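You operate a simulated robot arm through the tools that you are given. There is no shell and no other tool. Be economical: measure what you need, move in short steps, check, and stop when the job is done.

The job below is to be done with a simulated robot arm. You get a single attempt, and the scene is never put back.

TASK
Put one of the banded cylinders from the far granite in the blue tub. Take the end cap from the far granite and put it on the lower board of the wooden shelves. Push the lower drawer shut. Any order will do.

The check looks at the end state, three seconds after you hand in, the way a careful person would. Anything else that was tipped, shoved, dropped, spilled or broken makes it a failure. A push-on lid holds only when it is set on centred and level and pressed home; a screw cap is set on level and turned clockwise until tight.

THE ROBOT
A 7-joint arm with a two-finger parallel gripper on a trunk, on a base that drives. Base frame: it is fixed to the floor where the robot stands at the start and does not move with it; the origin is under the middle of the robot, x ahead of it, y to its left, z up; the surface under the hand at the start is at about z = 710. Lengths are in mm, angles in rad, forces in N, time in s.
With the tool pointing down near the work surface it reaches from about 280 to 720 mm from the robot's upright axis, wherever it stands. Its first joint turns from -2.496 to 2.496 rad. Places, roughly: end cap [1750, 250, 750]; lower board of the wooden shelves [3300, -400, 600]; lower drawer [2700, 5000, 600]. Payload 3 kg.
The tool frame sits at the grasp point between the pads (the TCP): z along the fingers, y along the line on which they close. The tips reach 30 mm beyond it. The gripper opens to 94 mm. The fingers are 28 mm wide and 10 mm thick; the gripper's body (50 by 96 mm) begins 55 mm behind the TCP.
Orientation is that of the tool frame in the base frame, as [roll, pitch, yaw] about the fixed x, y, z axes, in that order (R = Rz(yaw) Ry(pitch) Rx(roll)). With the fingers straight down and closing along the base's y, the tool's x points along the base's -x, its y along +y and its z along -z.

THE INTERFACE
- The arm moves only by the tool play_rows. Its argument "steps" is a list of rows, each a list of 2 entries, a list of its own where there are three numbers: the shift along the base's x, y, z in units of 20 mm (1.0 is 20 mm), then the turn, a rotation vector about the base's x, y, z in units of 5 degrees (1.0 is 5 degrees). In form: [[[dx, dy, dz], [rx, ry, rz]], ...]. A call has 1 to 20 rows; each row shifts and turns the commanded pose from where the row before left it. "fingers" is the gripper command, from -1 (shut) to 1 (fully open), values between in proportion, set as the call begins (left out, the last holds). A call with a number of a shift or a turn outside -1 to 1 is refused whole. A row lasts 0.2 s, in which the tool goes at most 50 mm and 0.15 rad; a call with a longer step from one row to the next is refused whole, and so is a gripper value outside its range. Where a pose cannot be reached the arm comes as near as it can. A force on the tool above 40 N (or 10 N above the force at the start of the call, whichever is more), or a blocked arm, ends the call early, and 0.2 s more pass. Each finger travels about 45 mm/s and halts on what it meets, pressing with about 24 N; the grip force reading is that of the motor and also rises with nothing between the fingers. The clock runs only during rows and for 0.2 s after the last one: add rows that do not move to give the fingers time. It gives the time, the measured TCP pose, the force on the tool (base axes), the opening and the grip force at its end, in the units of the frame above (readings bear some noise), with the torque about the TCP (base axes, N m) and any sound that the robot's microphone picked up.
- Cameras (640 x 400 px; columns grow to the right, rows downward): "scene" is now at [36.1, 124.1, 1714.3]; the picture's right is [-0.32, -0.95, 0.00], its down [-0.83, 0.28, -0.49] and it looks along [0.46, -0.16, -0.87] (base axes); focal length 267 px, centre (320, 200). "wrist" rides on the gripper at [76, 14, -102] in the tool frame; the picture's right is [-0.18, 0.98, 0.00], its down [-0.75, -0.14, -0.64] and it looks along [-0.63, -0.12, 0.77] (tool axes); focal length 243 px, centre (320, 200). There is no depth. A picture from a camera that has moved, and an enlarged one, comes with that camera's place and axes in the base frame and with its lens.
- snapshot(camera): a new picture of that camera. The clock stands still meanwhile.
- lift_body(by): slides the trunk up (or, below 0, down) by that many mm; the arm and the scene camera ride with it, the base frame stays. It gives what a move gives, with no picture.
- roll_base(legs): drives the robot by 1 to 6 legs, each [ahead, left, turn to the left] in mm, mm and rad, along the robot's own axes; the way and the turn of a leg run together, so that a leg with both is an arc; at most 1500 mm and 3.142 rad a leg. The arm and the cameras ride along, it lands a little off, and it stops where it bumps. It gives what a move gives.
- aim_head(pan, tilt): turns the head with the scene camera to pan (to the left, within 2.496 rad either way) and tilt (down, from -0.506 to 1.204), counted from straight ahead of the robot. It gives what a move gives.
- close_up(camera, box): a new picture of the part [left, top, right, bottom] of that camera's present view, enlarged. The clock stands still meanwhile.
- close_job(): hands the job in; it is judged then, once.

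Work in short steps. Places have to be worked out from the pictures, the camera data and where the tool is seen: move nearer, look again, correct. Check each grasp and each placing, and mend what went wrong. You have 165 turns and 108 pictures in all, those below and enlarged ones among them. Open the gripper and draw the arm clear of the work before you hand the job in, unless the task says otherwise; then end with one line.

The tools are called after "Request:" as name(argument=value, ...) on one line, values as JSON. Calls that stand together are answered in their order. play_rows: Moves the arm, as the interface text tells. Its arguments: {"type":"object","properties":{"steps":{"type":"array","items":{"type":"array"}},"fingers":{"type":"number"}},"required":["steps"]} The other tools are called the same way: lift_body (by) slides the trunk up or down; roll_base (legs) drives the base; aim_head (pan, tilt) turns the head that bears the scene camera; snapshot (camera) takes a picture; close_up (camera, box) takes an enlarged picture of a part of a camera's view; close_job () hands the job in.

At the start:

```text
clock: 0.0
eef_pos: [493.6, 308.2, 1020.1]
ee_rot: [-3.14, 0.0, 3.142]
wrist_force: [-0.3, -0.5, 0.5]
moment: [0.0, 0.0, 0.0]
width: 94.1
grip_force: 0.0
trunk travel left (down, up): [-175.0, 215.0]
robot x, y, heading: [-1.5, -2.3, 0.003]
head pan, tilt: [-0.33, 1.058]
```

scene: 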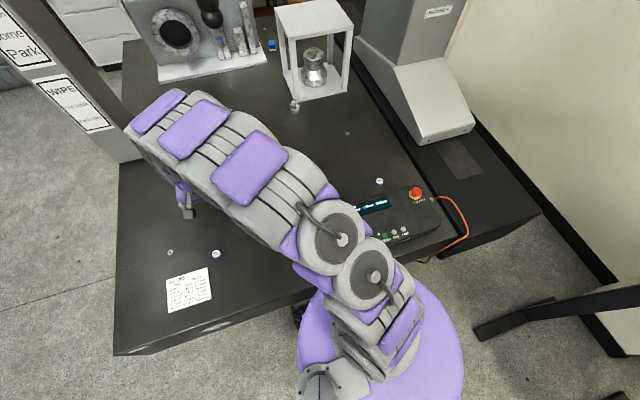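
wrist: 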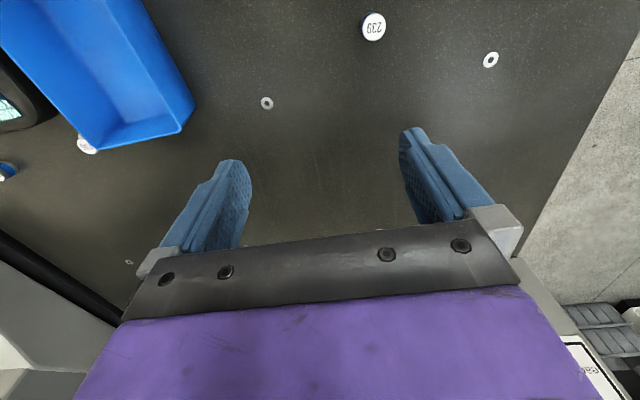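

The start view shows the near bench; I need an overview of the room, so I tilt the head up and look straight ahead.

Request:
aim_head(pan=0.0, tilt=0.5)

Request:
snapshot(camera="scene")

Request:
snapshot(camera="wrist")

```text
clock: 1.0
eef_pos: [491.9, 306.5, 1022.1]
ee_rot: [3.141, -0.001, 3.141]
wrist_force: [-0.6, -0.2, -0.5]
moment: [0.0, -0.02, 0.0]
width: 94.2
grip_force: 0.0
trunk travel left (down, up): [-175.0, 215.0]
robot x, y, heading: [1.7, 1.6, -0.001]
head pan, tilt: [0.0, 0.499]
```

```text
105 pictures are left
camera scene: at [64.8, 145.5, 1759.1], right [0.0, -1.0, 0.0], down [-0.48, 0.0, -0.88], along [0.88, 0.0, -0.48], focal length 267 px, centre (320, 200)
```

scene: 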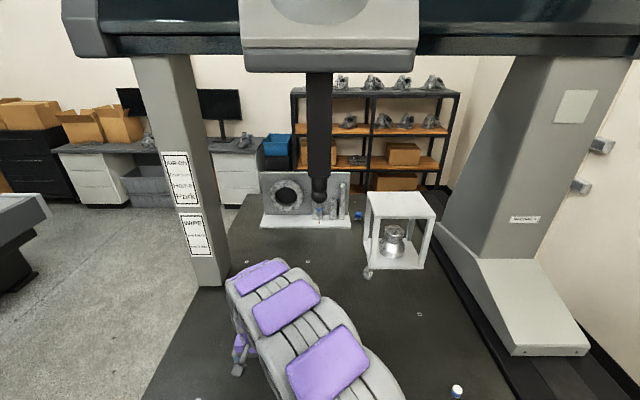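

```text
104 pictures are left
camera wrist: at [415.9, 322.2, 1124.1], right [0.18, 0.98, 0.0], down [0.75, -0.14, 0.64], along [0.63, -0.12, -0.77], focal length 243 px, centre (320, 200)
```

wrist: 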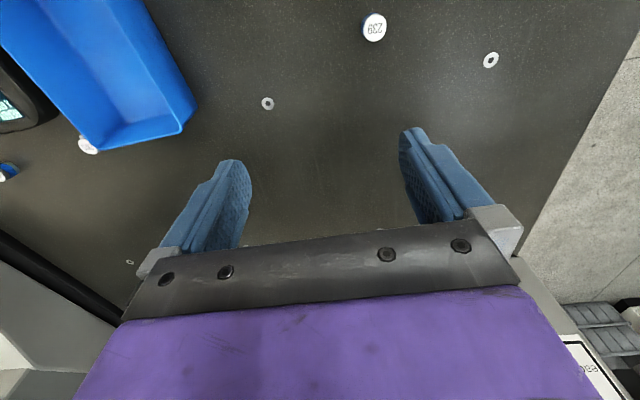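

I'll enlarge the far area to see the objects there.

Request:
close_up(camera="scene", box=[230, 140, 450, 280])

Request:
aim_head(pan=0.9, tilt=0.4)

Request:
snapshot(camera="scene")

Request:
aim_head(pan=-0.9, tilt=0.5)

Request:
snapshot(camera="scene")

```text
2.86 times, centred on (340, 210) of scene
camera zoom: at [64.8, 145.5, 1759.1], right [0.0, -1.0, 0.0], down [-0.48, 0.0, -0.88], along [0.88, 0.0, -0.48], focal length 763 px, centre (263, 171)
```

zoom: 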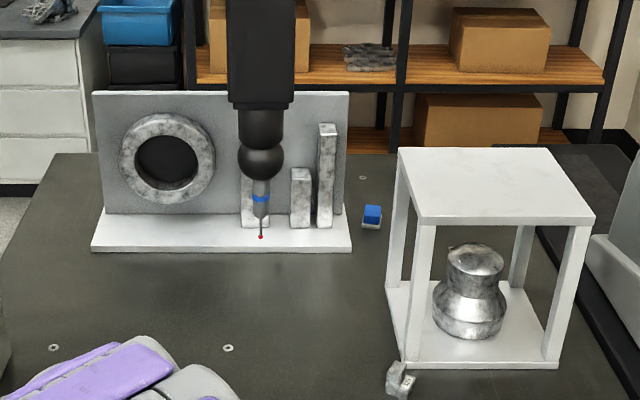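

```text
clock: 2.2
eef_pos: [491.7, 306.7, 1023.2]
ee_rot: [-3.14, 0.002, -3.141]
wrist_force: [0.0, -0.3, -1.2]
moment: [0.02, 0.05, 0.0]
width: 93.9
grip_force: 0.0
trunk travel left (down, up): [-175.0, 215.0]
robot x, y, heading: [1.2, 0.4, 0.0]
head pan, tilt: [0.901, 0.4]
```

```text
102 pictures are left
camera scene: at [31.5, 218.3, 1768.2], right [0.78, -0.62, 0.0], down [-0.24, -0.31, -0.92], along [0.57, 0.72, -0.39], focal length 267 px, centre (320, 200)
```

scene: 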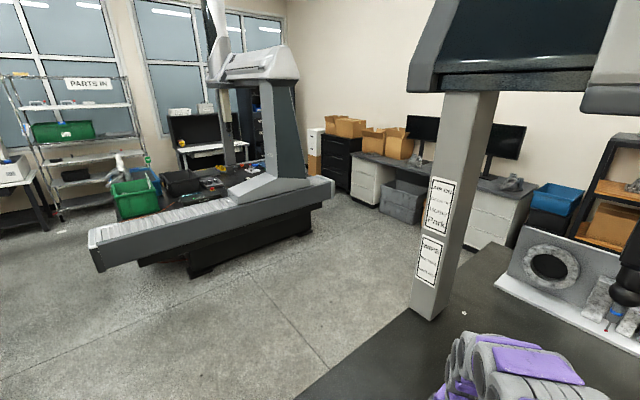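

```text
clock: 4.0
eef_pos: [492.9, 308.8, 1022.6]
ee_rot: [-3.14, 0.001, 3.14]
wrist_force: [0.1, -0.2, 0.6]
moment: [0.01, -0.02, -0.04]
width: 93.8
grip_force: 0.0
trunk travel left (down, up): [-175.0, 215.0]
robot x, y, heading: [1.3, -0.7, -0.001]
head pan, tilt: [-0.901, 0.499]
```

```text
101 pictures are left
camera scene: at [30.4, 74.3, 1759.5], right [-0.78, -0.62, 0.0], down [-0.3, 0.37, -0.88], along [0.54, -0.69, -0.48], focal length 267 px, centre (320, 200)
```

scene: 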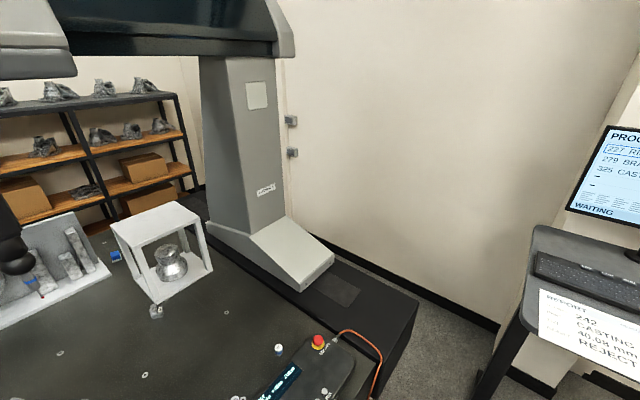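

The hidden side of the far fixture must hold the cap and cylinders, so I'll go round the left side of the granite. First I back up, move left, drive ahead, and raise the trunk for clearance.

Request:
lift_body(by=200)

Request:
roll_base(legs=[[-300, 0, 0], [0, 1150, 0], [1400, 0, 0], [700, 0, 0]])

Request:
aim_head(pan=-1.4, tilt=0.7)

Request:
snapshot(camera="scene")

```text
clock: 6.1
eef_pos: [491.5, 307.7, 1221.5]
ee_rot: [3.14, 0.001, -3.14]
wrist_force: [-0.3, 0.3, 0.6]
moment: [0.05, 0.02, 0.01]
width: 93.7
grip_force: 0.1
trunk travel left (down, up): [-375.0, 15.0]
robot x, y, heading: [-2.6, 0.2, 0.007]
head pan, tilt: [-0.901, 0.499]
```

```text
clock: 23.7
eef_pos: [2293.8, 1468.5, 1222.5]
ee_rot: [-3.14, -0.001, -3.141]
wrist_force: [-0.5, 0.9, -0.6]
moment: [0.0, -0.04, 0.01]
width: 94.2
grip_force: 0.0
trunk travel left (down, up): [-375.0, 15.0]
robot x, y, heading: [1801.6, 1158.7, -0.001]
head pan, tilt: [-0.901, 0.499]
```

```text
clock: 24.6
eef_pos: [2292.1, 1466.5, 1221.4]
ee_rot: [3.141, 0.001, -3.141]
wrist_force: [-0.4, -0.7, 0.9]
moment: [0.0, -0.04, 0.04]
width: 94.2
grip_force: 0.2
trunk travel left (down, up): [-375.0, 15.0]
robot x, y, heading: [1798.8, 1157.5, -0.002]
head pan, tilt: [-1.4, 0.7]
```

```text
100 pictures are left
camera scene: at [1791.0, 1221.1, 1941.9], right [-0.99, -0.17, 0.0], down [-0.11, 0.63, -0.77], along [0.13, -0.76, -0.64], focal length 267 px, centre (320, 200)
```

scene: 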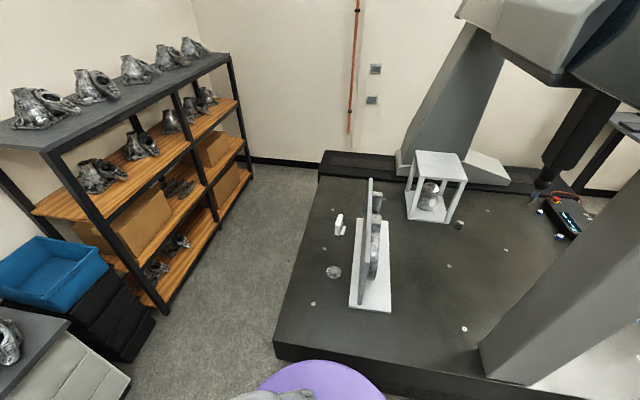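

The near-back area shows a disc and a small white object behind the fixture. I enlarge both this and the shelf.

Request:
close_up(camera="scene", box=[280, 170, 440, 320])

Request:
close_up(camera="scene", box=[0, 60, 280, 330])

Request:
close_up(camera="scene", box=[400, 130, 640, 290])

```text
2.67 times, centred on (360, 245) of scene
camera zoom: at [1791.0, 1221.1, 1941.9], right [-0.99, -0.17, 0.0], down [-0.11, 0.63, -0.77], along [0.13, -0.76, -0.64], focal length 712 px, centre (213, 80)
```

zoom: 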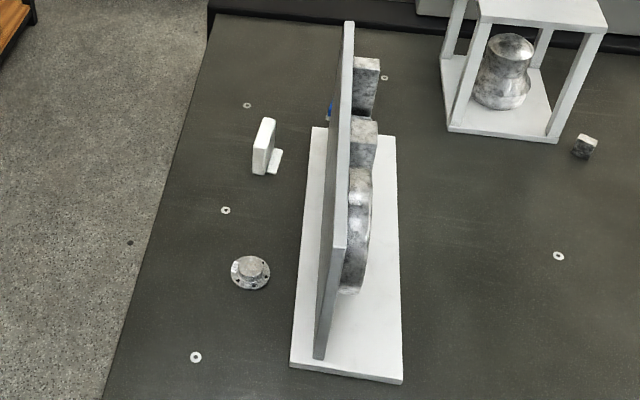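

```text
1.48 times, centred on (140, 195) of scene
camera zoom: at [1791.0, 1221.1, 1941.9], right [-0.99, -0.17, 0.0], down [-0.11, 0.63, -0.77], along [0.13, -0.76, -0.64], focal length 396 px, centre (587, 207)
```

zoom: 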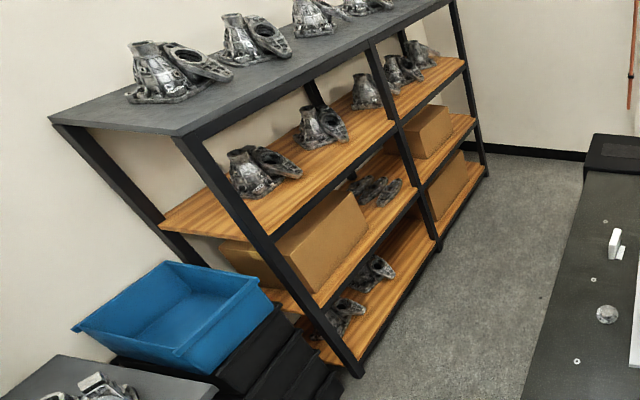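

```text
2.50 times, centred on (520, 210) of scene
camera zoom: at [1791.0, 1221.1, 1941.9], right [-0.99, -0.17, 0.0], down [-0.11, 0.63, -0.77], along [0.13, -0.76, -0.64], focal length 668 px, centre (-180, 175)
```

zoom: 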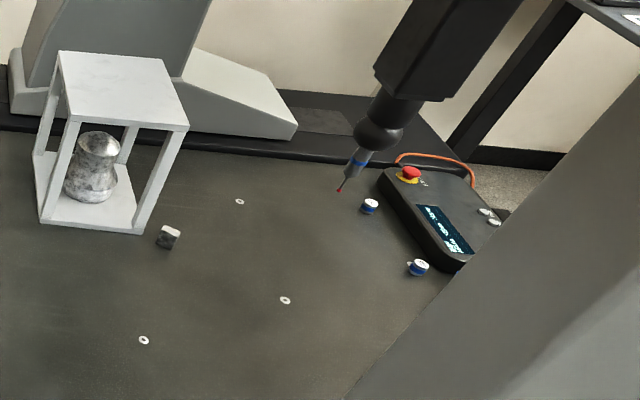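

The end cap (flange with boss) is near (1859, 362). A blue/white piece stands near (1747, -137) behind the plate. I'll drive round to the back of the granite, facing -x.

Request:
roll_base(legs=[[0, 0, -1.571], [0, 600, 0], [980, 0, 0], [0, 0, -1.571]])

Request:
aim_head(pan=0.0, tilt=0.8)

Request:
snapshot(camera="scene")

Request:
snapshot(camera="wrist")

```text
clock: 40.4
eef_pos: [1911.7, -135.4, 1223.7]
ee_rot: [3.14, 0.003, 0.001]
wrist_force: [-0.3, 0.1, 0.5]
moment: [-0.01, 0.0, 0.03]
width: 93.8
grip_force: 0.0
trunk travel left (down, up): [-375.0, 15.0]
robot x, y, heading: [2403.1, 169.4, 3.142]
head pan, tilt: [-1.4, 0.7]
```

```text
clock: 41.9
eef_pos: [1913.1, -131.8, 1223.6]
ee_rot: [3.137, 0.002, 0.001]
wrist_force: [0.4, -0.3, 0.0]
moment: [0.01, 0.01, -0.02]
width: 93.9
grip_force: 0.1
trunk travel left (down, up): [-375.0, 15.0]
robot x, y, heading: [2404.3, 172.4, 3.142]
head pan, tilt: [0.0, 0.799]
```

```text
96 pictures are left
camera scene: at [2347.0, 25.9, 1933.2], right [0.0, 1.0, 0.0], down [0.72, 0.0, -0.7], along [-0.7, 0.0, -0.72], focal length 267 px, centre (320, 200)
```

scene: 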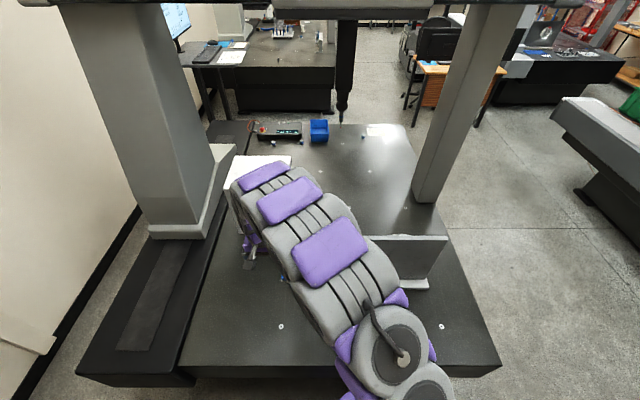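

```text
95 pictures are left
camera wrist: at [1990.2, -146.1, 1326.0], right [-0.18, -0.98, 0.0], down [-0.75, 0.14, 0.64], along [-0.63, 0.12, -0.77], focal length 243 px, centre (320, 200)
```

wrist: 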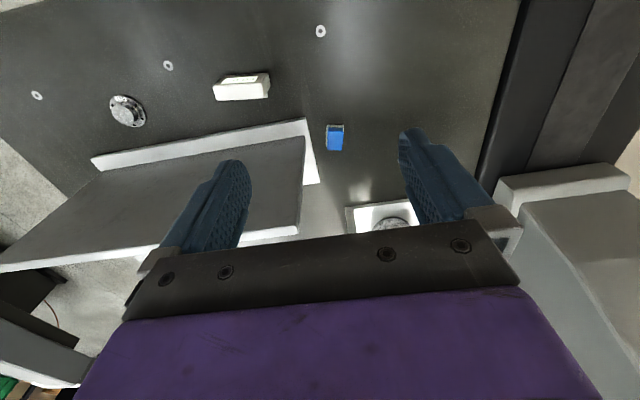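

The wrist camera sees a blue piece. I enlarge it and the cap.

Request:
close_up(camera="wrist", box=[200, 60, 440, 210])

Request:
close_up(camera="wrist", box=[80, 70, 180, 140])

Request:
close_up(camera="scene", box=[180, 0, 480, 180])

```text
2.67 times, centred on (320, 135) of wrist
camera zoom: at [1990.2, -146.1, 1326.0], right [-0.18, -0.98, 0.0], down [-0.75, 0.14, 0.64], along [-0.63, 0.12, -0.77], focal length 647 px, centre (320, 373)
```

zoom: 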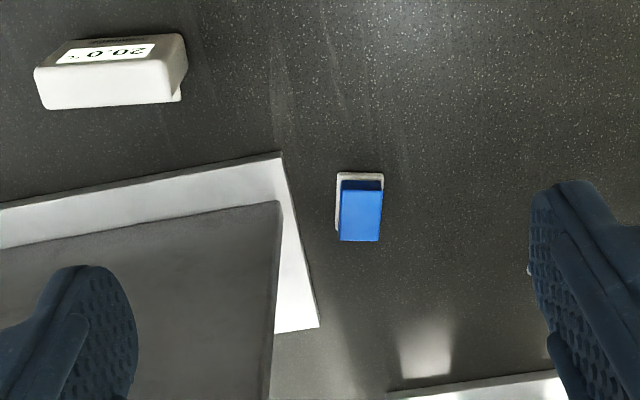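

```text
5.71 times, centred on (130, 105) of wrist
camera zoom: at [1990.2, -146.1, 1326.0], right [-0.18, -0.98, 0.0], down [-0.75, 0.14, 0.64], along [-0.63, 0.12, -0.77], focal length 1386 px, centre (1406, 743)
```

zoom: 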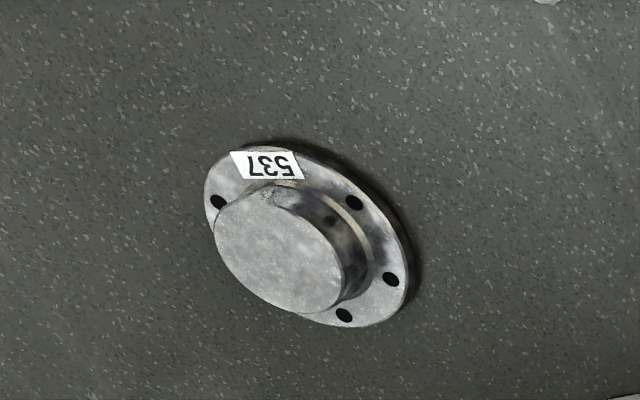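

```text
2.13 times, centred on (330, 90) of scene
camera zoom: at [2347.0, 25.9, 1933.2], right [0.0, 1.0, 0.0], down [0.72, 0.0, -0.7], along [-0.7, 0.0, -0.72], focal length 570 px, centre (299, 435)
```

zoom: 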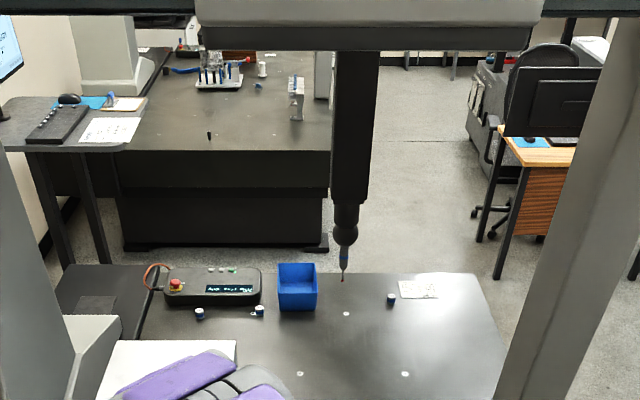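

The blue/white rectangular piece is not a cylinder. The three white cylinders with blue bands are at the other end of this granite, next to the blue tub. First the end cap: I'll go above it while turning the hand half round, so the camera sits on top when the tool is tilted for the shelf.

Request:
play_rows(steps=[[[0, 1, 0], [0, 0, 1]], [[0, 1, 0], [0, 0, 1]], [[0, 1, 0], [0, 0, 1]], [[0, 1, 0], [0, 0, 1]], [[0, 1, 0], [0, 0, 1]], [[0, 1, 0], [0, 0, 1]], [[0, 1, 0], [0, 0, 1]], [[0, 1, 0], [0, 0, 1]], [[0, 1, 0], [0, 0, 1]], [[0, 1, 0], [0, 0, 1]], [[0, 1, 0], [0, 0, 1]], [[0, 1, 0], [0, 0, 1]], [[0, 1, 0], [0, 0, 1]], [[0, 1, 0], [0, 0, 1]], [[0, 1, 0], [0, 0, 1]], [[0, 1, 0], [0, 0, 1]], [[0, 1, 0], [0, 0, 1]], [[0, 1, 0], [0, 0, 1]]], fingers=1)

Request:
play_rows(steps=[[[0, 1, 0], [0, 0, 1]], [[0, 1, 0], [0, 0, 1]], [[0, 1, 0], [0, 0, 1]], [[0, 1, 0], [0, 0, 1]], [[0, 1, 0], [0, 0, 1]], [[0, 1, 0], [0, 0, 1]], [[0, 0.8, 0], [0, 0, 1]], [[0, 0, 0], [0, 0, 1]], [[0, 0, 0], [0, 0, 1]], [[0, 0, 0], [0, 0, 1]], [[0, 0, 0], [0, 0, 1]], [[0, 0, 0], [0, 0, 1]], [[0, 0, 0], [0, 0, 1]], [[0, 0, 0], [0, 0, 1]], [[0, 0, 0], [0, 0, 1]], [[0, 0, 0], [0, 0, 1]], [[0, 0, 0], [0, 0, 1]], [[0, 0, 0], [0, 0, 1]]])

```text
clock: 45.7
eef_pos: [1912.9, 230.1, 1224.9]
ee_rot: [3.134, 0.003, 1.569]
wrist_force: [0.7, 0.1, 0.4]
moment: [-0.03, 0.0, -0.03]
width: 93.9
grip_force: 0.0
trunk travel left (down, up): [-375.0, 15.0]
robot x, y, heading: [2401.4, 170.2, 3.141]
head pan, tilt: [0.0, 0.799]
```

```text
clock: 49.5
eef_pos: [1922.5, 356.3, 1224.5]
ee_rot: [3.133, 0.001, 3.139]
wrist_force: [0.0, 0.5, 0.2]
moment: [-0.04, 0.04, 0.02]
width: 94.1
grip_force: 0.0
out of reach, approached as far as the arm can: row 18
trunk travel left (down, up): [-375.0, 15.0]
robot x, y, heading: [2403.5, 171.2, 3.142]
head pan, tilt: [0.0, 0.799]
```

The flip worked (just at a limit). Now I tilt the tool 45° so it points down and away from the robot.

Request:
play_rows(steps=[[[0, 0, 0], [0, 1, 0]], [[0, 0, 0], [0, 1, 0]], [[0, 0, 0], [0, 1, 0]], [[0, 0, 0], [0, 1, 0]], [[0, 0, 0], [0, 1, 0]], [[0, 0, 0], [0, 1, 0]], [[0, 0, 0], [0, 1, 0]], [[0, 0, 0], [0, 1, 0]], [[0, 0, 0], [0, 1, 0]]])

Request:
lift_body(by=-250)

Request:
snapshot(camera="wrist")

Request:
snapshot(camera="scene")

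```text
clock: 51.5
eef_pos: [1921.5, 360.5, 1223.7]
ee_rot: [3.133, -0.765, -3.138]
wrist_force: [0.2, -0.3, 0.1]
moment: [0.01, -0.01, 0.01]
width: 93.6
grip_force: 0.0
trunk travel left (down, up): [-375.0, 15.0]
robot x, y, heading: [2399.9, 173.9, 3.146]
head pan, tilt: [0.0, 0.799]
```

```text
clock: 54.1
eef_pos: [1921.2, 357.8, 972.1]
ee_rot: [3.135, -0.766, 3.139]
wrist_force: [-0.4, 0.3, 0.2]
moment: [-0.02, -0.02, -0.02]
width: 93.9
grip_force: 0.1
trunk travel left (down, up): [-125.0, 265.0]
robot x, y, heading: [2403.5, 168.3, 3.145]
head pan, tilt: [0.0, 0.799]
```

```text
91 pictures are left
camera wrist: at [1937.2, 372.3, 1099.2], right [0.14, 0.98, -0.12], down [0.99, -0.15, -0.06], along [-0.08, -0.11, -0.99], focal length 243 px, centre (320, 200)
```

wrist: 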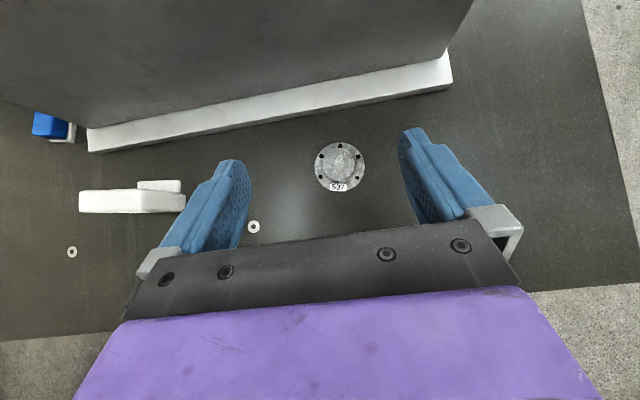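

```text
90 pictures are left
camera scene: at [2348.4, 32.7, 1683.9], right [0.0, 1.0, 0.0], down [0.72, 0.0, -0.7], along [-0.7, 0.0, -0.72], focal length 267 px, centre (320, 200)
```

scene: 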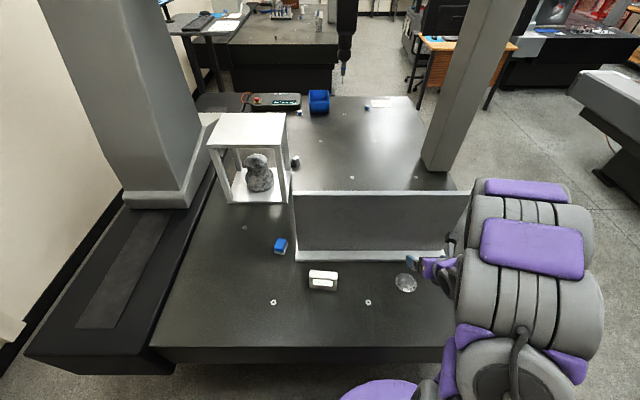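

I enlarge the cap to size the boss.

Request:
close_up(camera="wrist", box=[300, 130, 380, 200])

Request:
close_up(camera="scene", box=[380, 250, 470, 310])

```text
5.71 times, centred on (340, 165) of wrist
camera zoom: at [1937.2, 372.3, 1099.2], right [0.14, 0.98, -0.12], down [0.99, -0.15, -0.06], along [-0.08, -0.11, -0.99], focal length 1386 px, centre (206, 400)
```

zoom: 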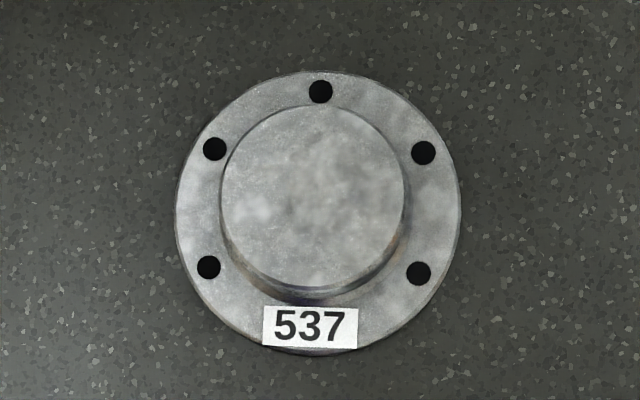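

```text
6.67 times, centred on (425, 280) of scene
camera zoom: at [2348.4, 32.7, 1683.9], right [0.0, 1.0, 0.0], down [0.72, 0.0, -0.7], along [-0.7, 0.0, -0.72], focal length 1780 px, centre (-380, -333)
```

zoom: 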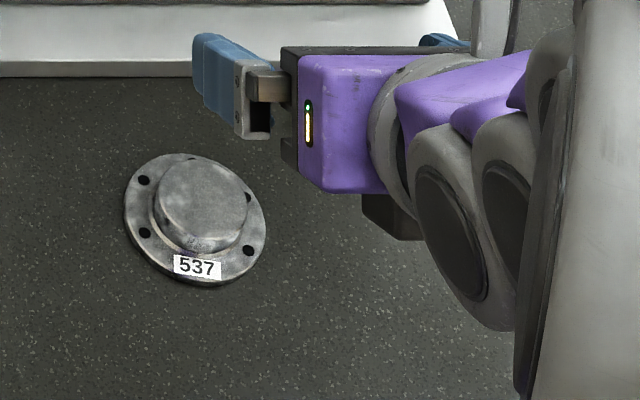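

The boss is about 49 mm wide, its top near z 740, centred at (1859, 367). I move above it with the fingers straddling, stopping at z≈800.

Request:
play_rows(steps=[[[-0.85, 0.16, -0.9], [0, 0, 0]], [[-0.85, 0.16, -0.9], [0, 0, 0]], [[-0.85, 0.16, -0.9], [0, 0, 0]], [[0, 0, -1], [0, 0, 0]], [[0, 0, -1], [0, 0, 0]], [[0, 0, -1], [0, 0, 0]], [[0, 0, -1], [0, 0, 0]], [[0, 0, -1], [0, 0, 0]], [[0, 0, -0.9], [0, 0, 0]], [[0, 0, 0], [0, 0, 0]]])

Request:
snapshot(camera="wrist")

```text
clock: 56.3
eef_pos: [1869.5, 368.6, 803.1]
ee_rot: [3.136, -0.766, 3.139]
wrist_force: [0.2, 0.9, -0.4]
moment: [-0.01, -0.04, 0.03]
width: 94.0
grip_force: 0.2
trunk travel left (down, up): [-125.0, 265.0]
robot x, y, heading: [2402.9, 171.9, 3.142]
head pan, tilt: [0.0, 0.799]
```

```text
87 pictures are left
camera wrist: at [1886.9, 382.5, 927.5], right [0.14, 0.98, -0.12], down [0.99, -0.15, -0.06], along [-0.08, -0.11, -0.99], focal length 243 px, centre (320, 200)
```

wrist: 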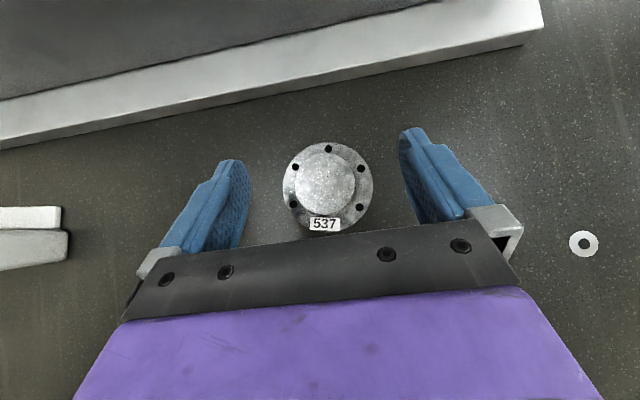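

The boss is confirmed at (1859, 367), centred between the fingers. I descend to z≈752 and close.

Request:
play_rows(steps=[[[0, 0, -0.85], [0, 0, 0]], [[0, 0, -0.85], [0, 0, 0]], [[-0.1, 0, -0.85], [0, 0, 0]], [[0, 0, 0], [0, 0, 0]]])

Request:
play_rows(steps=[[[0, 0, 0], [0, 0, 0]], [[0, 0, 0], [0, 0, 0]], [[0, 0, 0], [0, 0, 0]], [[0, 0, 0], [0, 0, 0]], [[0, 0, 0], [0, 0, 0]], [[0, 0, 0], [0, 0, 0]], [[0, 0, 0], [0, 0, 0]]], fingers=-1)

Request:
snapshot(camera="wrist")

```text
clock: 57.3
eef_pos: [1867.0, 367.8, 750.0]
ee_rot: [3.137, -0.766, 3.139]
wrist_force: [-0.2, 0.2, 0.2]
moment: [-0.02, 0.02, 0.02]
width: 94.0
grip_force: 0.1
trunk travel left (down, up): [-125.0, 265.0]
robot x, y, heading: [2400.7, 173.2, 3.138]
head pan, tilt: [0.0, 0.799]
```

```text
clock: 58.9
eef_pos: [1867.5, 367.1, 750.0]
ee_rot: [3.137, -0.766, 3.14]
wrist_force: [-0.4, -0.6, 0.0]
moment: [-0.12, 0.0, 0.02]
width: 49.0
grip_force: 23.5
trunk travel left (down, up): [-125.0, 265.0]
robot x, y, heading: [2402.3, 169.6, 3.14]
head pan, tilt: [0.0, 0.799]
```

```text
86 pictures are left
camera wrist: at [1884.4, 382.4, 876.2], right [0.14, 0.98, -0.12], down [0.99, -0.15, -0.06], along [-0.08, -0.11, -0.99], focal length 243 px, centre (320, 200)
```

wrist: 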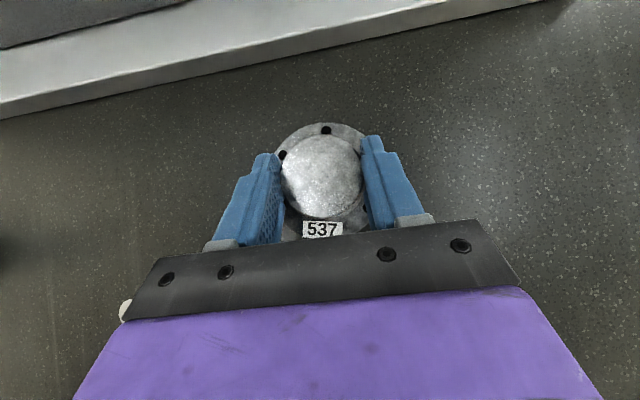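

Gripped at 49 mm. I lift with the trunk and check that the cap comes along.

Request:
lift_body(by=250)

Request:
snapshot(camera="wrist")

Request:
roll_base(legs=[[0, 0, -1.571], [0, 0, -1.571]])

Request:
aim_head(pan=-0.4, tilt=0.8)

Request:
snapshot(camera="scene")

```text
clock: 61.5
eef_pos: [1867.1, 368.9, 1000.1]
ee_rot: [3.139, -0.767, 3.139]
wrist_force: [0.0, -0.5, -2.7]
moment: [-0.02, 0.0, -0.04]
width: 49.0
grip_force: 24.0
trunk travel left (down, up): [-375.0, 15.0]
robot x, y, heading: [2401.3, 170.0, 3.145]
head pan, tilt: [0.0, 0.799]
```

```text
85 pictures are left
camera wrist: at [1884.1, 382.8, 1126.0], right [0.14, 0.98, -0.12], down [0.99, -0.15, -0.06], along [-0.08, -0.11, -0.99], focal length 243 px, centre (320, 200)
```

wrist: 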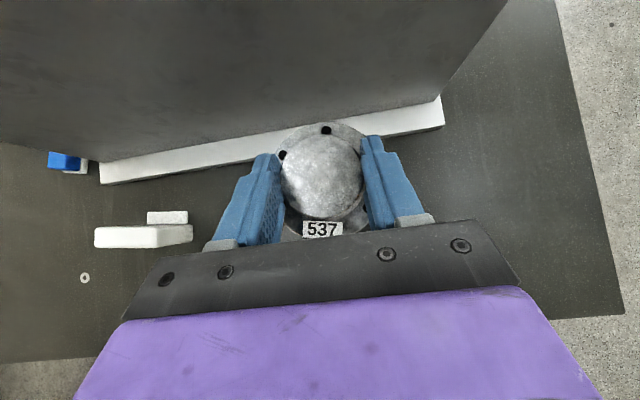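

```text
clock: 69.6
eef_pos: [2936.1, -32.1, 1001.3]
ee_rot: [3.139, -0.766, -0.011]
wrist_force: [0.4, 0.3, -1.7]
moment: [-0.01, 0.02, 0.01]
width: 49.1
grip_force: 24.1
trunk travel left (down, up): [-375.0, 15.0]
robot x, y, heading: [2406.4, 170.4, -0.01]
head pan, tilt: [0.0, 0.799]
```

```text
clock: 70.4
eef_pos: [2935.3, -32.3, 1000.9]
ee_rot: [3.14, -0.767, -0.009]
wrist_force: [0.5, 0.1, -1.1]
moment: [-0.02, -0.01, 0.02]
width: 48.9
grip_force: 24.3
trunk travel left (down, up): [-375.0, 15.0]
robot x, y, heading: [2402.6, 169.9, -0.013]
head pan, tilt: [-0.4, 0.799]
```

```text
84 pictures are left
camera scene: at [2452.5, 277.2, 1933.7], right [-0.4, -0.92, 0.0], down [-0.66, 0.29, -0.7], along [0.64, -0.28, -0.72], focal length 267 px, centre (320, 200)
```

scene: 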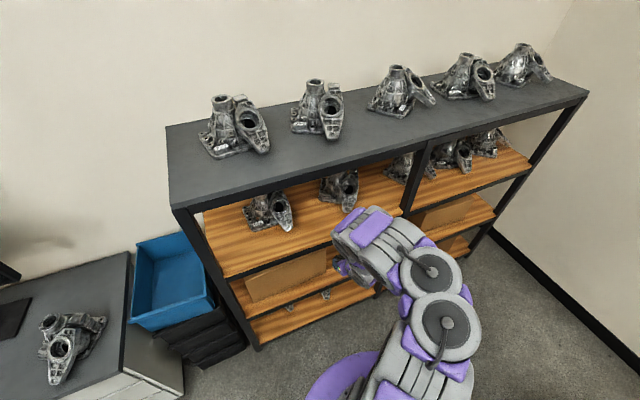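

Cap held. I lower the trunk to see the boards more frontally; the hand stays in front of the shelf.

Request:
lift_body(by=-300)

Request:
aim_head(pan=-0.7, tilt=0.7)

Request:
snapshot(camera="scene")

Request:
snapshot(camera="wrist")

```text
clock: 73.4
eef_pos: [2934.8, -31.3, 701.4]
ee_rot: [3.138, -0.768, -0.011]
wrist_force: [0.4, -0.6, -2.0]
moment: [-0.01, -0.01, -0.03]
width: 49.0
grip_force: 23.8
trunk travel left (down, up): [-75.0, 315.0]
robot x, y, heading: [2401.0, 168.4, -0.008]
head pan, tilt: [-0.4, 0.799]
```

```text
clock: 74.2
eef_pos: [2932.8, -31.7, 700.8]
ee_rot: [3.138, -0.766, -0.01]
wrist_force: [0.7, -0.2, -2.7]
moment: [0.01, 0.02, 0.03]
width: 48.6
grip_force: 24.2
trunk travel left (down, up): [-75.0, 315.0]
robot x, y, heading: [2402.8, 175.0, -0.008]
head pan, tilt: [-0.7, 0.7]
```

```text
83 pictures are left
camera scene: at [2442.1, 254.2, 1642.0], right [-0.65, -0.76, 0.0], down [-0.49, 0.42, -0.76], along [0.58, -0.5, -0.65], focal length 267 px, centre (320, 200)
```

scene: 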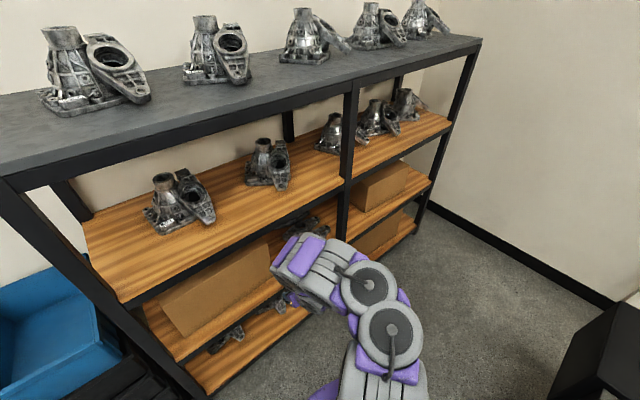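

```text
82 pictures are left
camera wrist: at [2918.3, -45.1, 826.8], right [-0.15, -0.98, -0.12], down [-0.99, 0.15, -0.06], along [0.08, 0.11, -0.99], focal length 243 px, centre (320, 200)
```

wrist: 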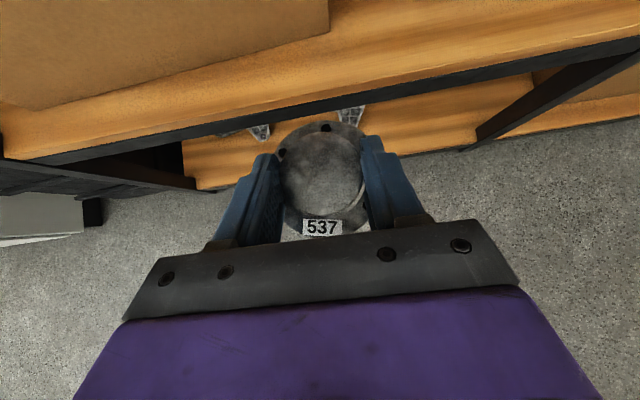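

The board in question is at z≈560–575, front edge about x 3050; a box occupies it down to y≈-54. I shift right 250 mm to see the free part nearer y=-300.

Request:
roll_base(legs=[[0, -250, 0]])

Request:
snapshot(camera="wrist")

Request:
aim_head(pan=0.0, tilt=0.7)

Request:
snapshot(camera="scene")

```text
clock: 76.1
eef_pos: [2931.2, -270.6, 703.8]
ee_rot: [3.115, -0.767, 0.006]
wrist_force: [0.3, 1.6, -2.2]
moment: [-0.09, -0.02, -0.08]
width: 48.9
grip_force: 24.5
trunk travel left (down, up): [-75.0, 315.0]
robot x, y, heading: [2399.6, -73.7, -0.012]
head pan, tilt: [-0.7, 0.7]
```

```text
81 pictures are left
camera wrist: at [2916.1, -281.3, 829.9], right [-0.14, -0.98, -0.11], down [-0.99, 0.15, -0.06], along [0.08, 0.1, -0.99], focal length 243 px, centre (320, 200)
```

wrist: 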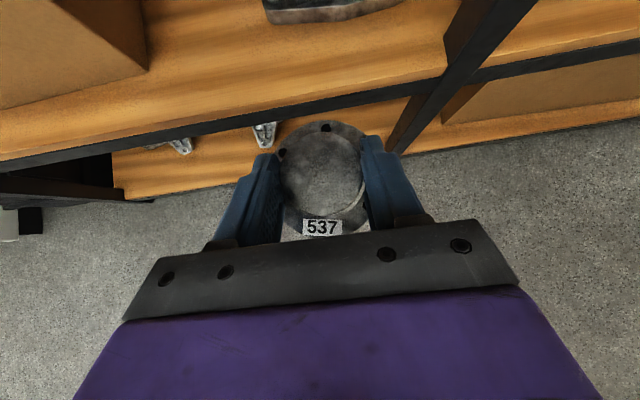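

```text
clock: 77.1
eef_pos: [2930.4, -286.4, 701.8]
ee_rot: [-3.141, -0.77, -0.012]
wrist_force: [-0.6, -0.4, -2.2]
moment: [0.01, 0.02, -0.03]
width: 49.0
grip_force: 24.1
trunk travel left (down, up): [-75.0, 315.0]
robot x, y, heading: [2399.7, -81.3, -0.012]
head pan, tilt: [0.0, 0.7]
```

```text
80 pictures are left
camera scene: at [2459.9, 50.4, 1642.6], right [-0.01, -1.0, -0.01], down [-0.65, 0.01, -0.76], along [0.76, -0.01, -0.65], focal length 267 px, centre (320, 200)
```

scene: 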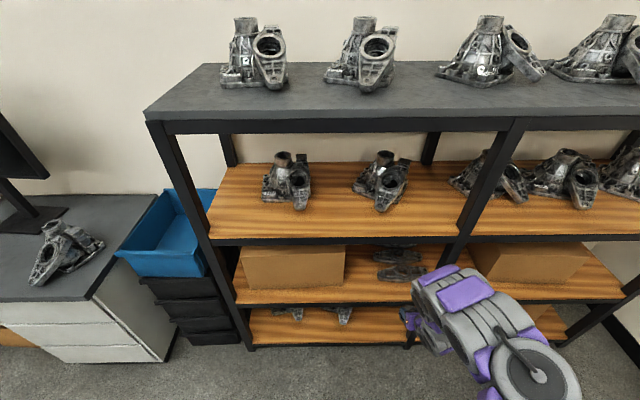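

The lower board is free between the box (right end y≈-75) and the flat castings (left end y≈-220); front edge x≈3042. I'll set the cap at about (3105, -146); drive ahead 100 and left 140.

Request:
roll_base(legs=[[100, 140, 0.012]])

Request:
snapshot(camera="wrist")

Request:
snapshot(camera="scene")

```text
clock: 78.6
eef_pos: [3034.3, -133.1, 701.1]
ee_rot: [3.138, -0.768, 0.004]
wrist_force: [0.0, -1.0, -3.5]
moment: [0.0, -0.01, -0.02]
width: 48.7
grip_force: 23.9
trunk travel left (down, up): [-75.0, 315.0]
robot x, y, heading: [2500.3, 61.8, 0.0]
head pan, tilt: [0.0, 0.7]
```

```text
79 pictures are left
camera wrist: at [3018.1, -146.6, 827.1], right [-0.13, -0.98, -0.13], down [-0.99, 0.14, -0.06], along [0.08, 0.12, -0.99], focal length 243 px, centre (320, 200)
```

wrist: 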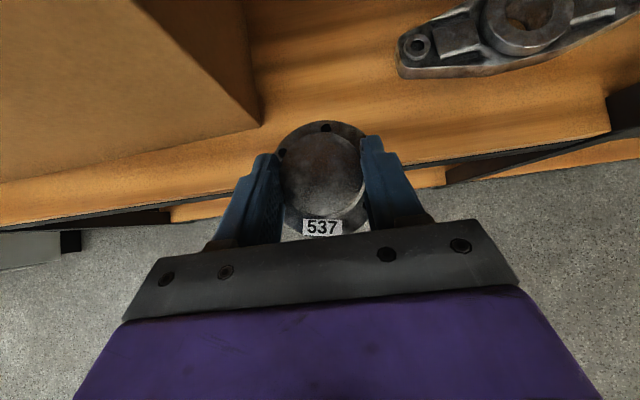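

```text
78 pictures are left
camera scene: at [2559.4, 198.6, 1642.3], right [0.0, -1.0, 0.0], down [-0.65, 0.0, -0.76], along [0.76, 0.0, -0.65], focal length 267 px, centre (320, 200)
```

scene: 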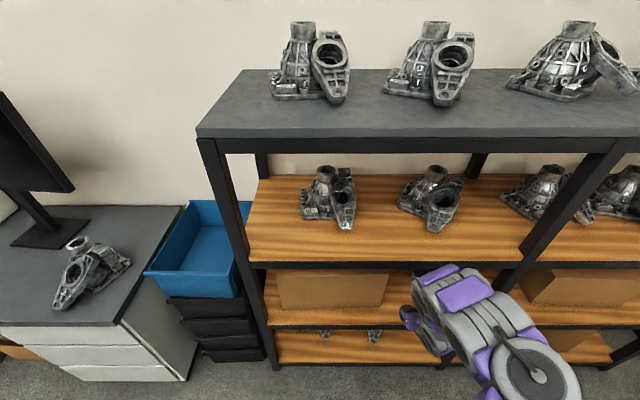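

Triangulating: board top z≈545, front edge x≈3062, box corner (3145,-53), casting (3177,-222). I move to x≈3106, y≈-138 and down to z≈605.

Request:
play_rows(steps=[[[0.9, -0.06, -0.5], [0, 0, 0]], [[0.9, -0.06, -0.5], [0, 0, 0]], [[0.9, -0.06, -0.5], [0, 0, 0]], [[0.9, -0.06, -0.5], [0, 0, 0]], [[0, 0, -0.7], [0, 0, 0]], [[0, 0, -0.7], [0, 0, 0]], [[0, 0, -0.7], [0, 0, 0]], [[0, 0, -0.5], [0, 0, 0]], [[0, 0, 0], [0, 0, 0]]])

Request:
snapshot(camera="wrist")

Request:
close_up(camera="scene", box=[250, 230, 530, 390])

```text
clock: 80.6
eef_pos: [3096.7, -136.1, 668.2]
ee_rot: [3.134, -0.771, 0.007]
wrist_force: [-0.4, -0.5, -2.9]
moment: [0.02, 0.04, 0.0]
width: 49.0
grip_force: 23.9
out of reach, approached as far as the arm can: row 4, 5, 6, 7, 8
trunk travel left (down, up): [-75.0, 315.0]
robot x, y, heading: [2501.1, 63.0, 0.004]
head pan, tilt: [0.0, 0.7]
```

```text
77 pictures are left
camera wrist: at [3079.9, -149.0, 793.8], right [-0.13, -0.98, -0.12], down [-0.99, 0.14, -0.06], along [0.08, 0.11, -0.99], focal length 243 px, centre (320, 200)
```

wrist: 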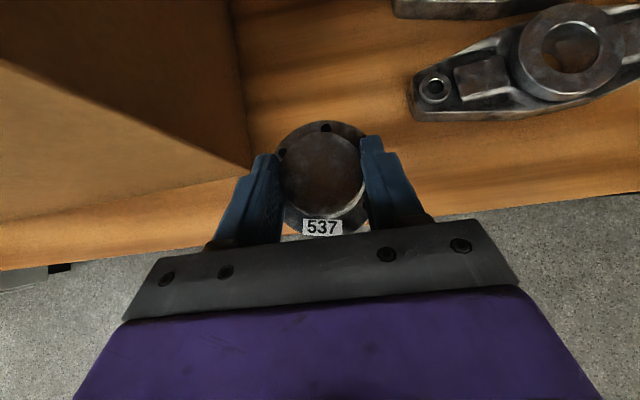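

```text
2.29 times, centred on (390, 310) of scene
camera zoom: at [2559.2, 202.0, 1642.0], right [0.0, -1.0, 0.0], down [-0.65, 0.0, -0.76], along [0.76, 0.0, -0.65], focal length 610 px, centre (160, -51)
```

zoom: 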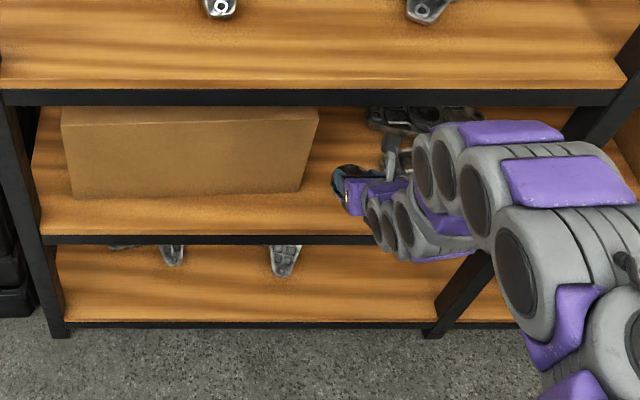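

At arm's reach limit; I draw back 50 mm with the arm, then drive ahead 60 so the arm has room.

Request:
play_rows(steps=[[[-1, 0, 0], [0, 0, 0]], [[-1, 0, 0], [0, 0, 0]], [[-0.5, 0, 0], [0, 0, 0]], [[0, 0, 0], [0, 0, 0]]])

Request:
roll_base(legs=[[60, 0, 0]])

```text
clock: 81.6
eef_pos: [3046.3, -135.8, 667.0]
ee_rot: [3.135, -0.769, 0.008]
wrist_force: [-1.0, -1.1, -1.9]
moment: [-0.03, -0.01, -0.05]
width: 49.0
grip_force: 24.1
trunk travel left (down, up): [-75.0, 315.0]
robot x, y, heading: [2500.6, 63.2, -0.001]
head pan, tilt: [0.0, 0.7]
```

```text
clock: 82.6
eef_pos: [3106.2, -135.1, 666.8]
ee_rot: [3.135, -0.771, 0.006]
wrist_force: [0.6, -0.4, -1.8]
moment: [-0.01, 0.04, 0.02]
width: 48.9
grip_force: 23.8
trunk travel left (down, up): [-75.0, 315.0]
robot x, y, heading: [2557.6, 65.8, 0.007]
head pan, tilt: [0.0, 0.7]
```

Now at (3106, -135). I lower the arm to z≈607 and look again.

Request:
play_rows(steps=[[[0, -0.1, -1], [0, 0, 0]], [[0, 0, -1], [0, 0, 0]], [[0, 0, -1], [0, 0, 0]], [[0, 0, 0], [0, 0, 0]]])

Request:
snapshot(camera="wrist")

Request:
close_up(camera="scene", box=[300, 230, 480, 350])

```text
clock: 83.6
eef_pos: [3106.0, -134.4, 658.1]
ee_rot: [3.134, -0.772, 0.005]
wrist_force: [-0.5, 0.4, -2.3]
moment: [-0.02, 0.01, -0.01]
width: 48.7
grip_force: 24.3
out of reach, approached as far as the arm can: row 1, 2, 3
trunk travel left (down, up): [-75.0, 315.0]
robot x, y, heading: [2556.7, 59.3, -0.002]
head pan, tilt: [0.0, 0.7]
```

```text
75 pictures are left
camera wrist: at [3089.0, -148.7, 784.2], right [-0.13, -0.98, -0.12], down [-0.99, 0.14, -0.07], along [0.08, 0.11, -0.99], focal length 243 px, centre (320, 200)
```

wrist: 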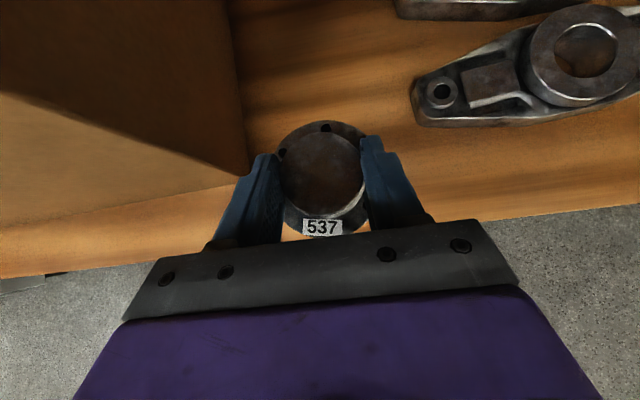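

```text
3.33 times, centred on (390, 290) of scene
camera zoom: at [2619.0, 201.8, 1642.1], right [0.0, -1.0, 0.0], down [-0.65, 0.0, -0.76], along [0.76, 0.0, -0.65], focal length 890 px, centre (87, -100)
```

zoom: 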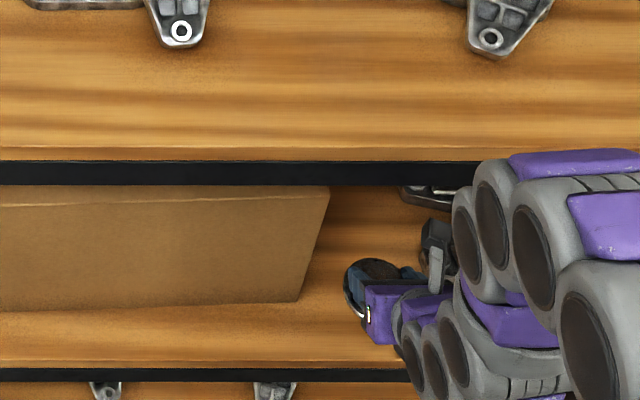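

The arm's downward reach is used up, so I lower with the trunk by 50 mm.

Request:
lift_body(by=-50)

Request:
snapshot(camera="wrist")

Request:
close_up(camera="scene", box=[300, 210, 480, 330])

```text
clock: 84.5
eef_pos: [3105.3, -136.7, 607.4]
ee_rot: [3.133, -0.771, 0.008]
wrist_force: [-0.7, -0.8, -2.6]
moment: [0.01, 0.0, 0.0]
width: 49.0
grip_force: 24.2
trunk travel left (down, up): [-25.0, 365.0]
robot x, y, heading: [2557.6, 64.7, 0.001]
head pan, tilt: [0.0, 0.7]
```

```text
73 pictures are left
camera wrist: at [3088.9, -148.7, 734.3], right [-0.13, -0.98, -0.12], down [-0.99, 0.14, -0.07], along [0.08, 0.11, -0.99], focal length 243 px, centre (320, 200)
```

wrist: 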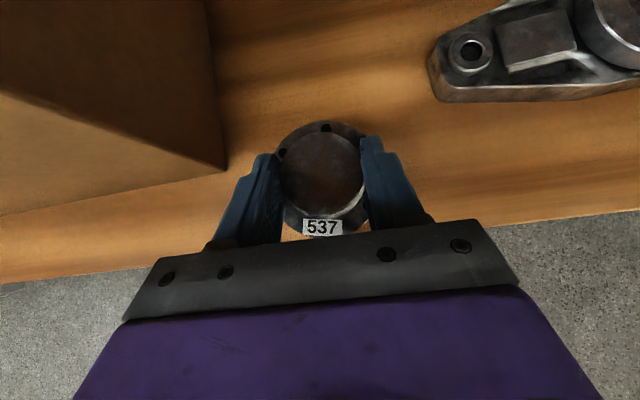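

```text
3.33 times, centred on (390, 270) of scene
camera zoom: at [2618.8, 202.1, 1592.1], right [0.0, -1.0, 0.0], down [-0.65, 0.0, -0.76], along [0.76, 0.0, -0.65], focal length 890 px, centre (87, -33)
```

zoom: 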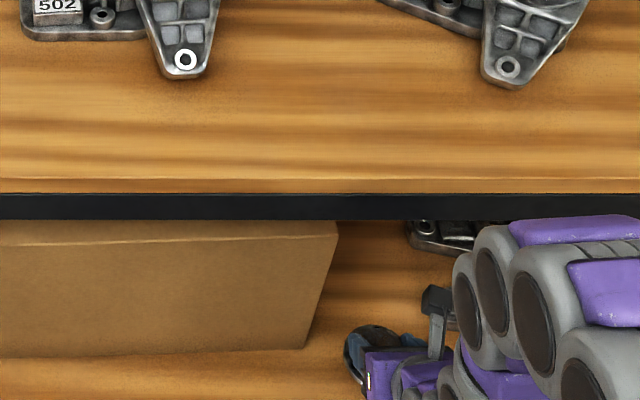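

The board is about z 550 and the cap's underside about 567. I lower by the trunk 12 mm and check force.

Request:
lift_body(by=-12)

Request:
lift_body(by=-4)

```text
clock: 85.1
eef_pos: [3104.9, -137.0, 596.7]
ee_rot: [3.135, -0.771, 0.007]
wrist_force: [-0.1, -0.2, -2.7]
moment: [-0.02, 0.01, -0.02]
width: 48.9
grip_force: 24.1
trunk travel left (down, up): [-13.0, 377.0]
robot x, y, heading: [2561.9, 64.1, 0.0]
head pan, tilt: [0.0, 0.7]
```

```text
clock: 85.6
eef_pos: [3105.5, -135.7, 591.8]
ee_rot: [3.136, -0.772, 0.006]
wrist_force: [-0.3, 0.1, -2.3]
moment: [0.02, 0.02, 0.0]
width: 48.7
grip_force: 24.1
trunk travel left (down, up): [-9.0, 381.0]
robot x, y, heading: [2557.8, 63.0, 0.002]
head pan, tilt: [0.0, 0.7]
```

No contact yet; continue in small steps.

Request:
lift_body(by=-3)

Request:
lift_body(by=-3)

Request:
snapshot(camera="wrist")

```text
clock: 86.2
eef_pos: [3105.5, -135.6, 590.5]
ee_rot: [3.133, -0.774, 0.006]
wrist_force: [0.0, -0.8, 12.2]
moment: [0.26, 0.41, 0.04]
width: 49.0
grip_force: 23.4
trunk travel left (down, up): [-6.0, 384.0]
robot x, y, heading: [2561.1, 63.6, 0.009]
head pan, tilt: [0.0, 0.7]
```

```text
clock: 86.7
eef_pos: [3105.5, -136.9, 589.3]
ee_rot: [3.133, -0.776, 0.009]
wrist_force: [0.7, -1.3, 30.8]
moment: [0.47, -0.31, -0.05]
width: 48.8
grip_force: 24.0
trunk travel left (down, up): [-3.0, 387.0]
robot x, y, heading: [2565.8, 61.4, 0.003]
head pan, tilt: [0.0, 0.7]
```

```text
71 pictures are left
camera wrist: at [3088.5, -148.5, 715.0], right [-0.13, -0.98, -0.12], down [-0.99, 0.14, -0.07], along [0.09, 0.11, -0.99], focal length 243 px, centre (320, 200)
```

wrist: 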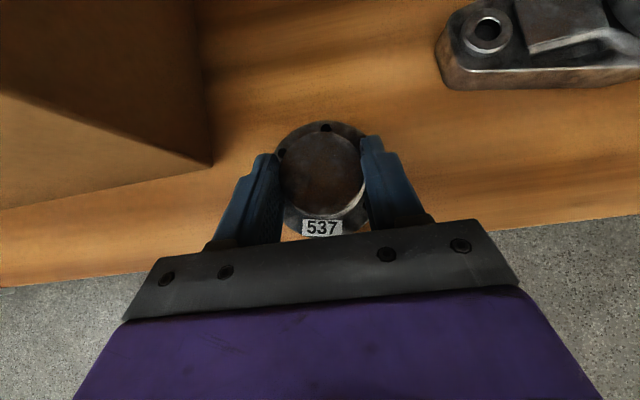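

Firm contact: the cap is seated on the board. I ease the press by 3 mm and open the fingers to about 68 mm.

Request:
lift_body(by=4)

Request:
play_rows(steps=[[[0, 0, 0], [0, 0, 0]], [[0, 0, 0], [0, 0, 0]], [[0, 0, 0], [0, 0, 0]]], fingers=0.45)

Request:
lift_body(by=60)

Request:
snapshot(camera="wrist")

```text
clock: 87.2
eef_pos: [3104.6, -135.5, 589.6]
ee_rot: [3.138, -0.769, 0.007]
wrist_force: [2.7, -1.3, 4.6]
moment: [0.02, -0.44, -0.11]
width: 49.1
grip_force: 23.8
trunk travel left (down, up): [-7.0, 383.0]
robot x, y, heading: [2560.1, 62.1, 0.002]
head pan, tilt: [0.0, 0.7]
```

```text
clock: 88.0
eef_pos: [3104.4, -135.1, 590.1]
ee_rot: [3.134, -0.77, 0.007]
wrist_force: [-0.3, 0.2, 0.3]
moment: [0.0, 0.03, -0.01]
width: 68.1
grip_force: 0.1
trunk travel left (down, up): [-7.0, 383.0]
robot x, y, heading: [2561.8, 63.7, 0.004]
head pan, tilt: [0.0, 0.7]
```

```text
clock: 89.0
eef_pos: [3105.4, -135.8, 650.5]
ee_rot: [3.135, -0.771, 0.007]
wrist_force: [-0.6, 0.5, 0.4]
moment: [-0.03, -0.01, 0.02]
width: 68.0
grip_force: 0.0
trunk travel left (down, up): [-67.0, 323.0]
robot x, y, heading: [2560.0, 62.9, 0.001]
head pan, tilt: [0.0, 0.7]
```

```text
70 pictures are left
camera wrist: at [3089.0, -148.8, 776.1], right [-0.13, -0.98, -0.12], down [-0.99, 0.14, -0.07], along [0.08, 0.11, -0.99], focal length 243 px, centre (320, 200)
```

wrist: 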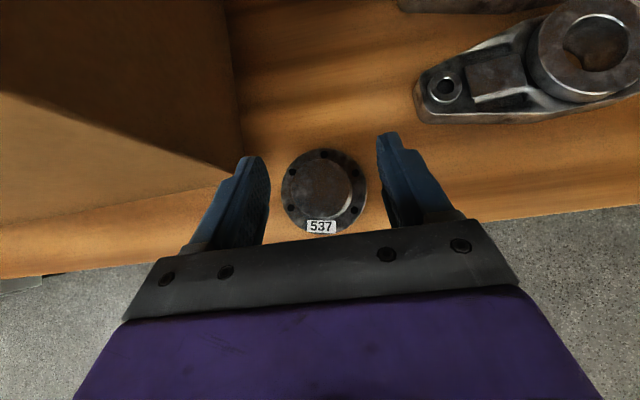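

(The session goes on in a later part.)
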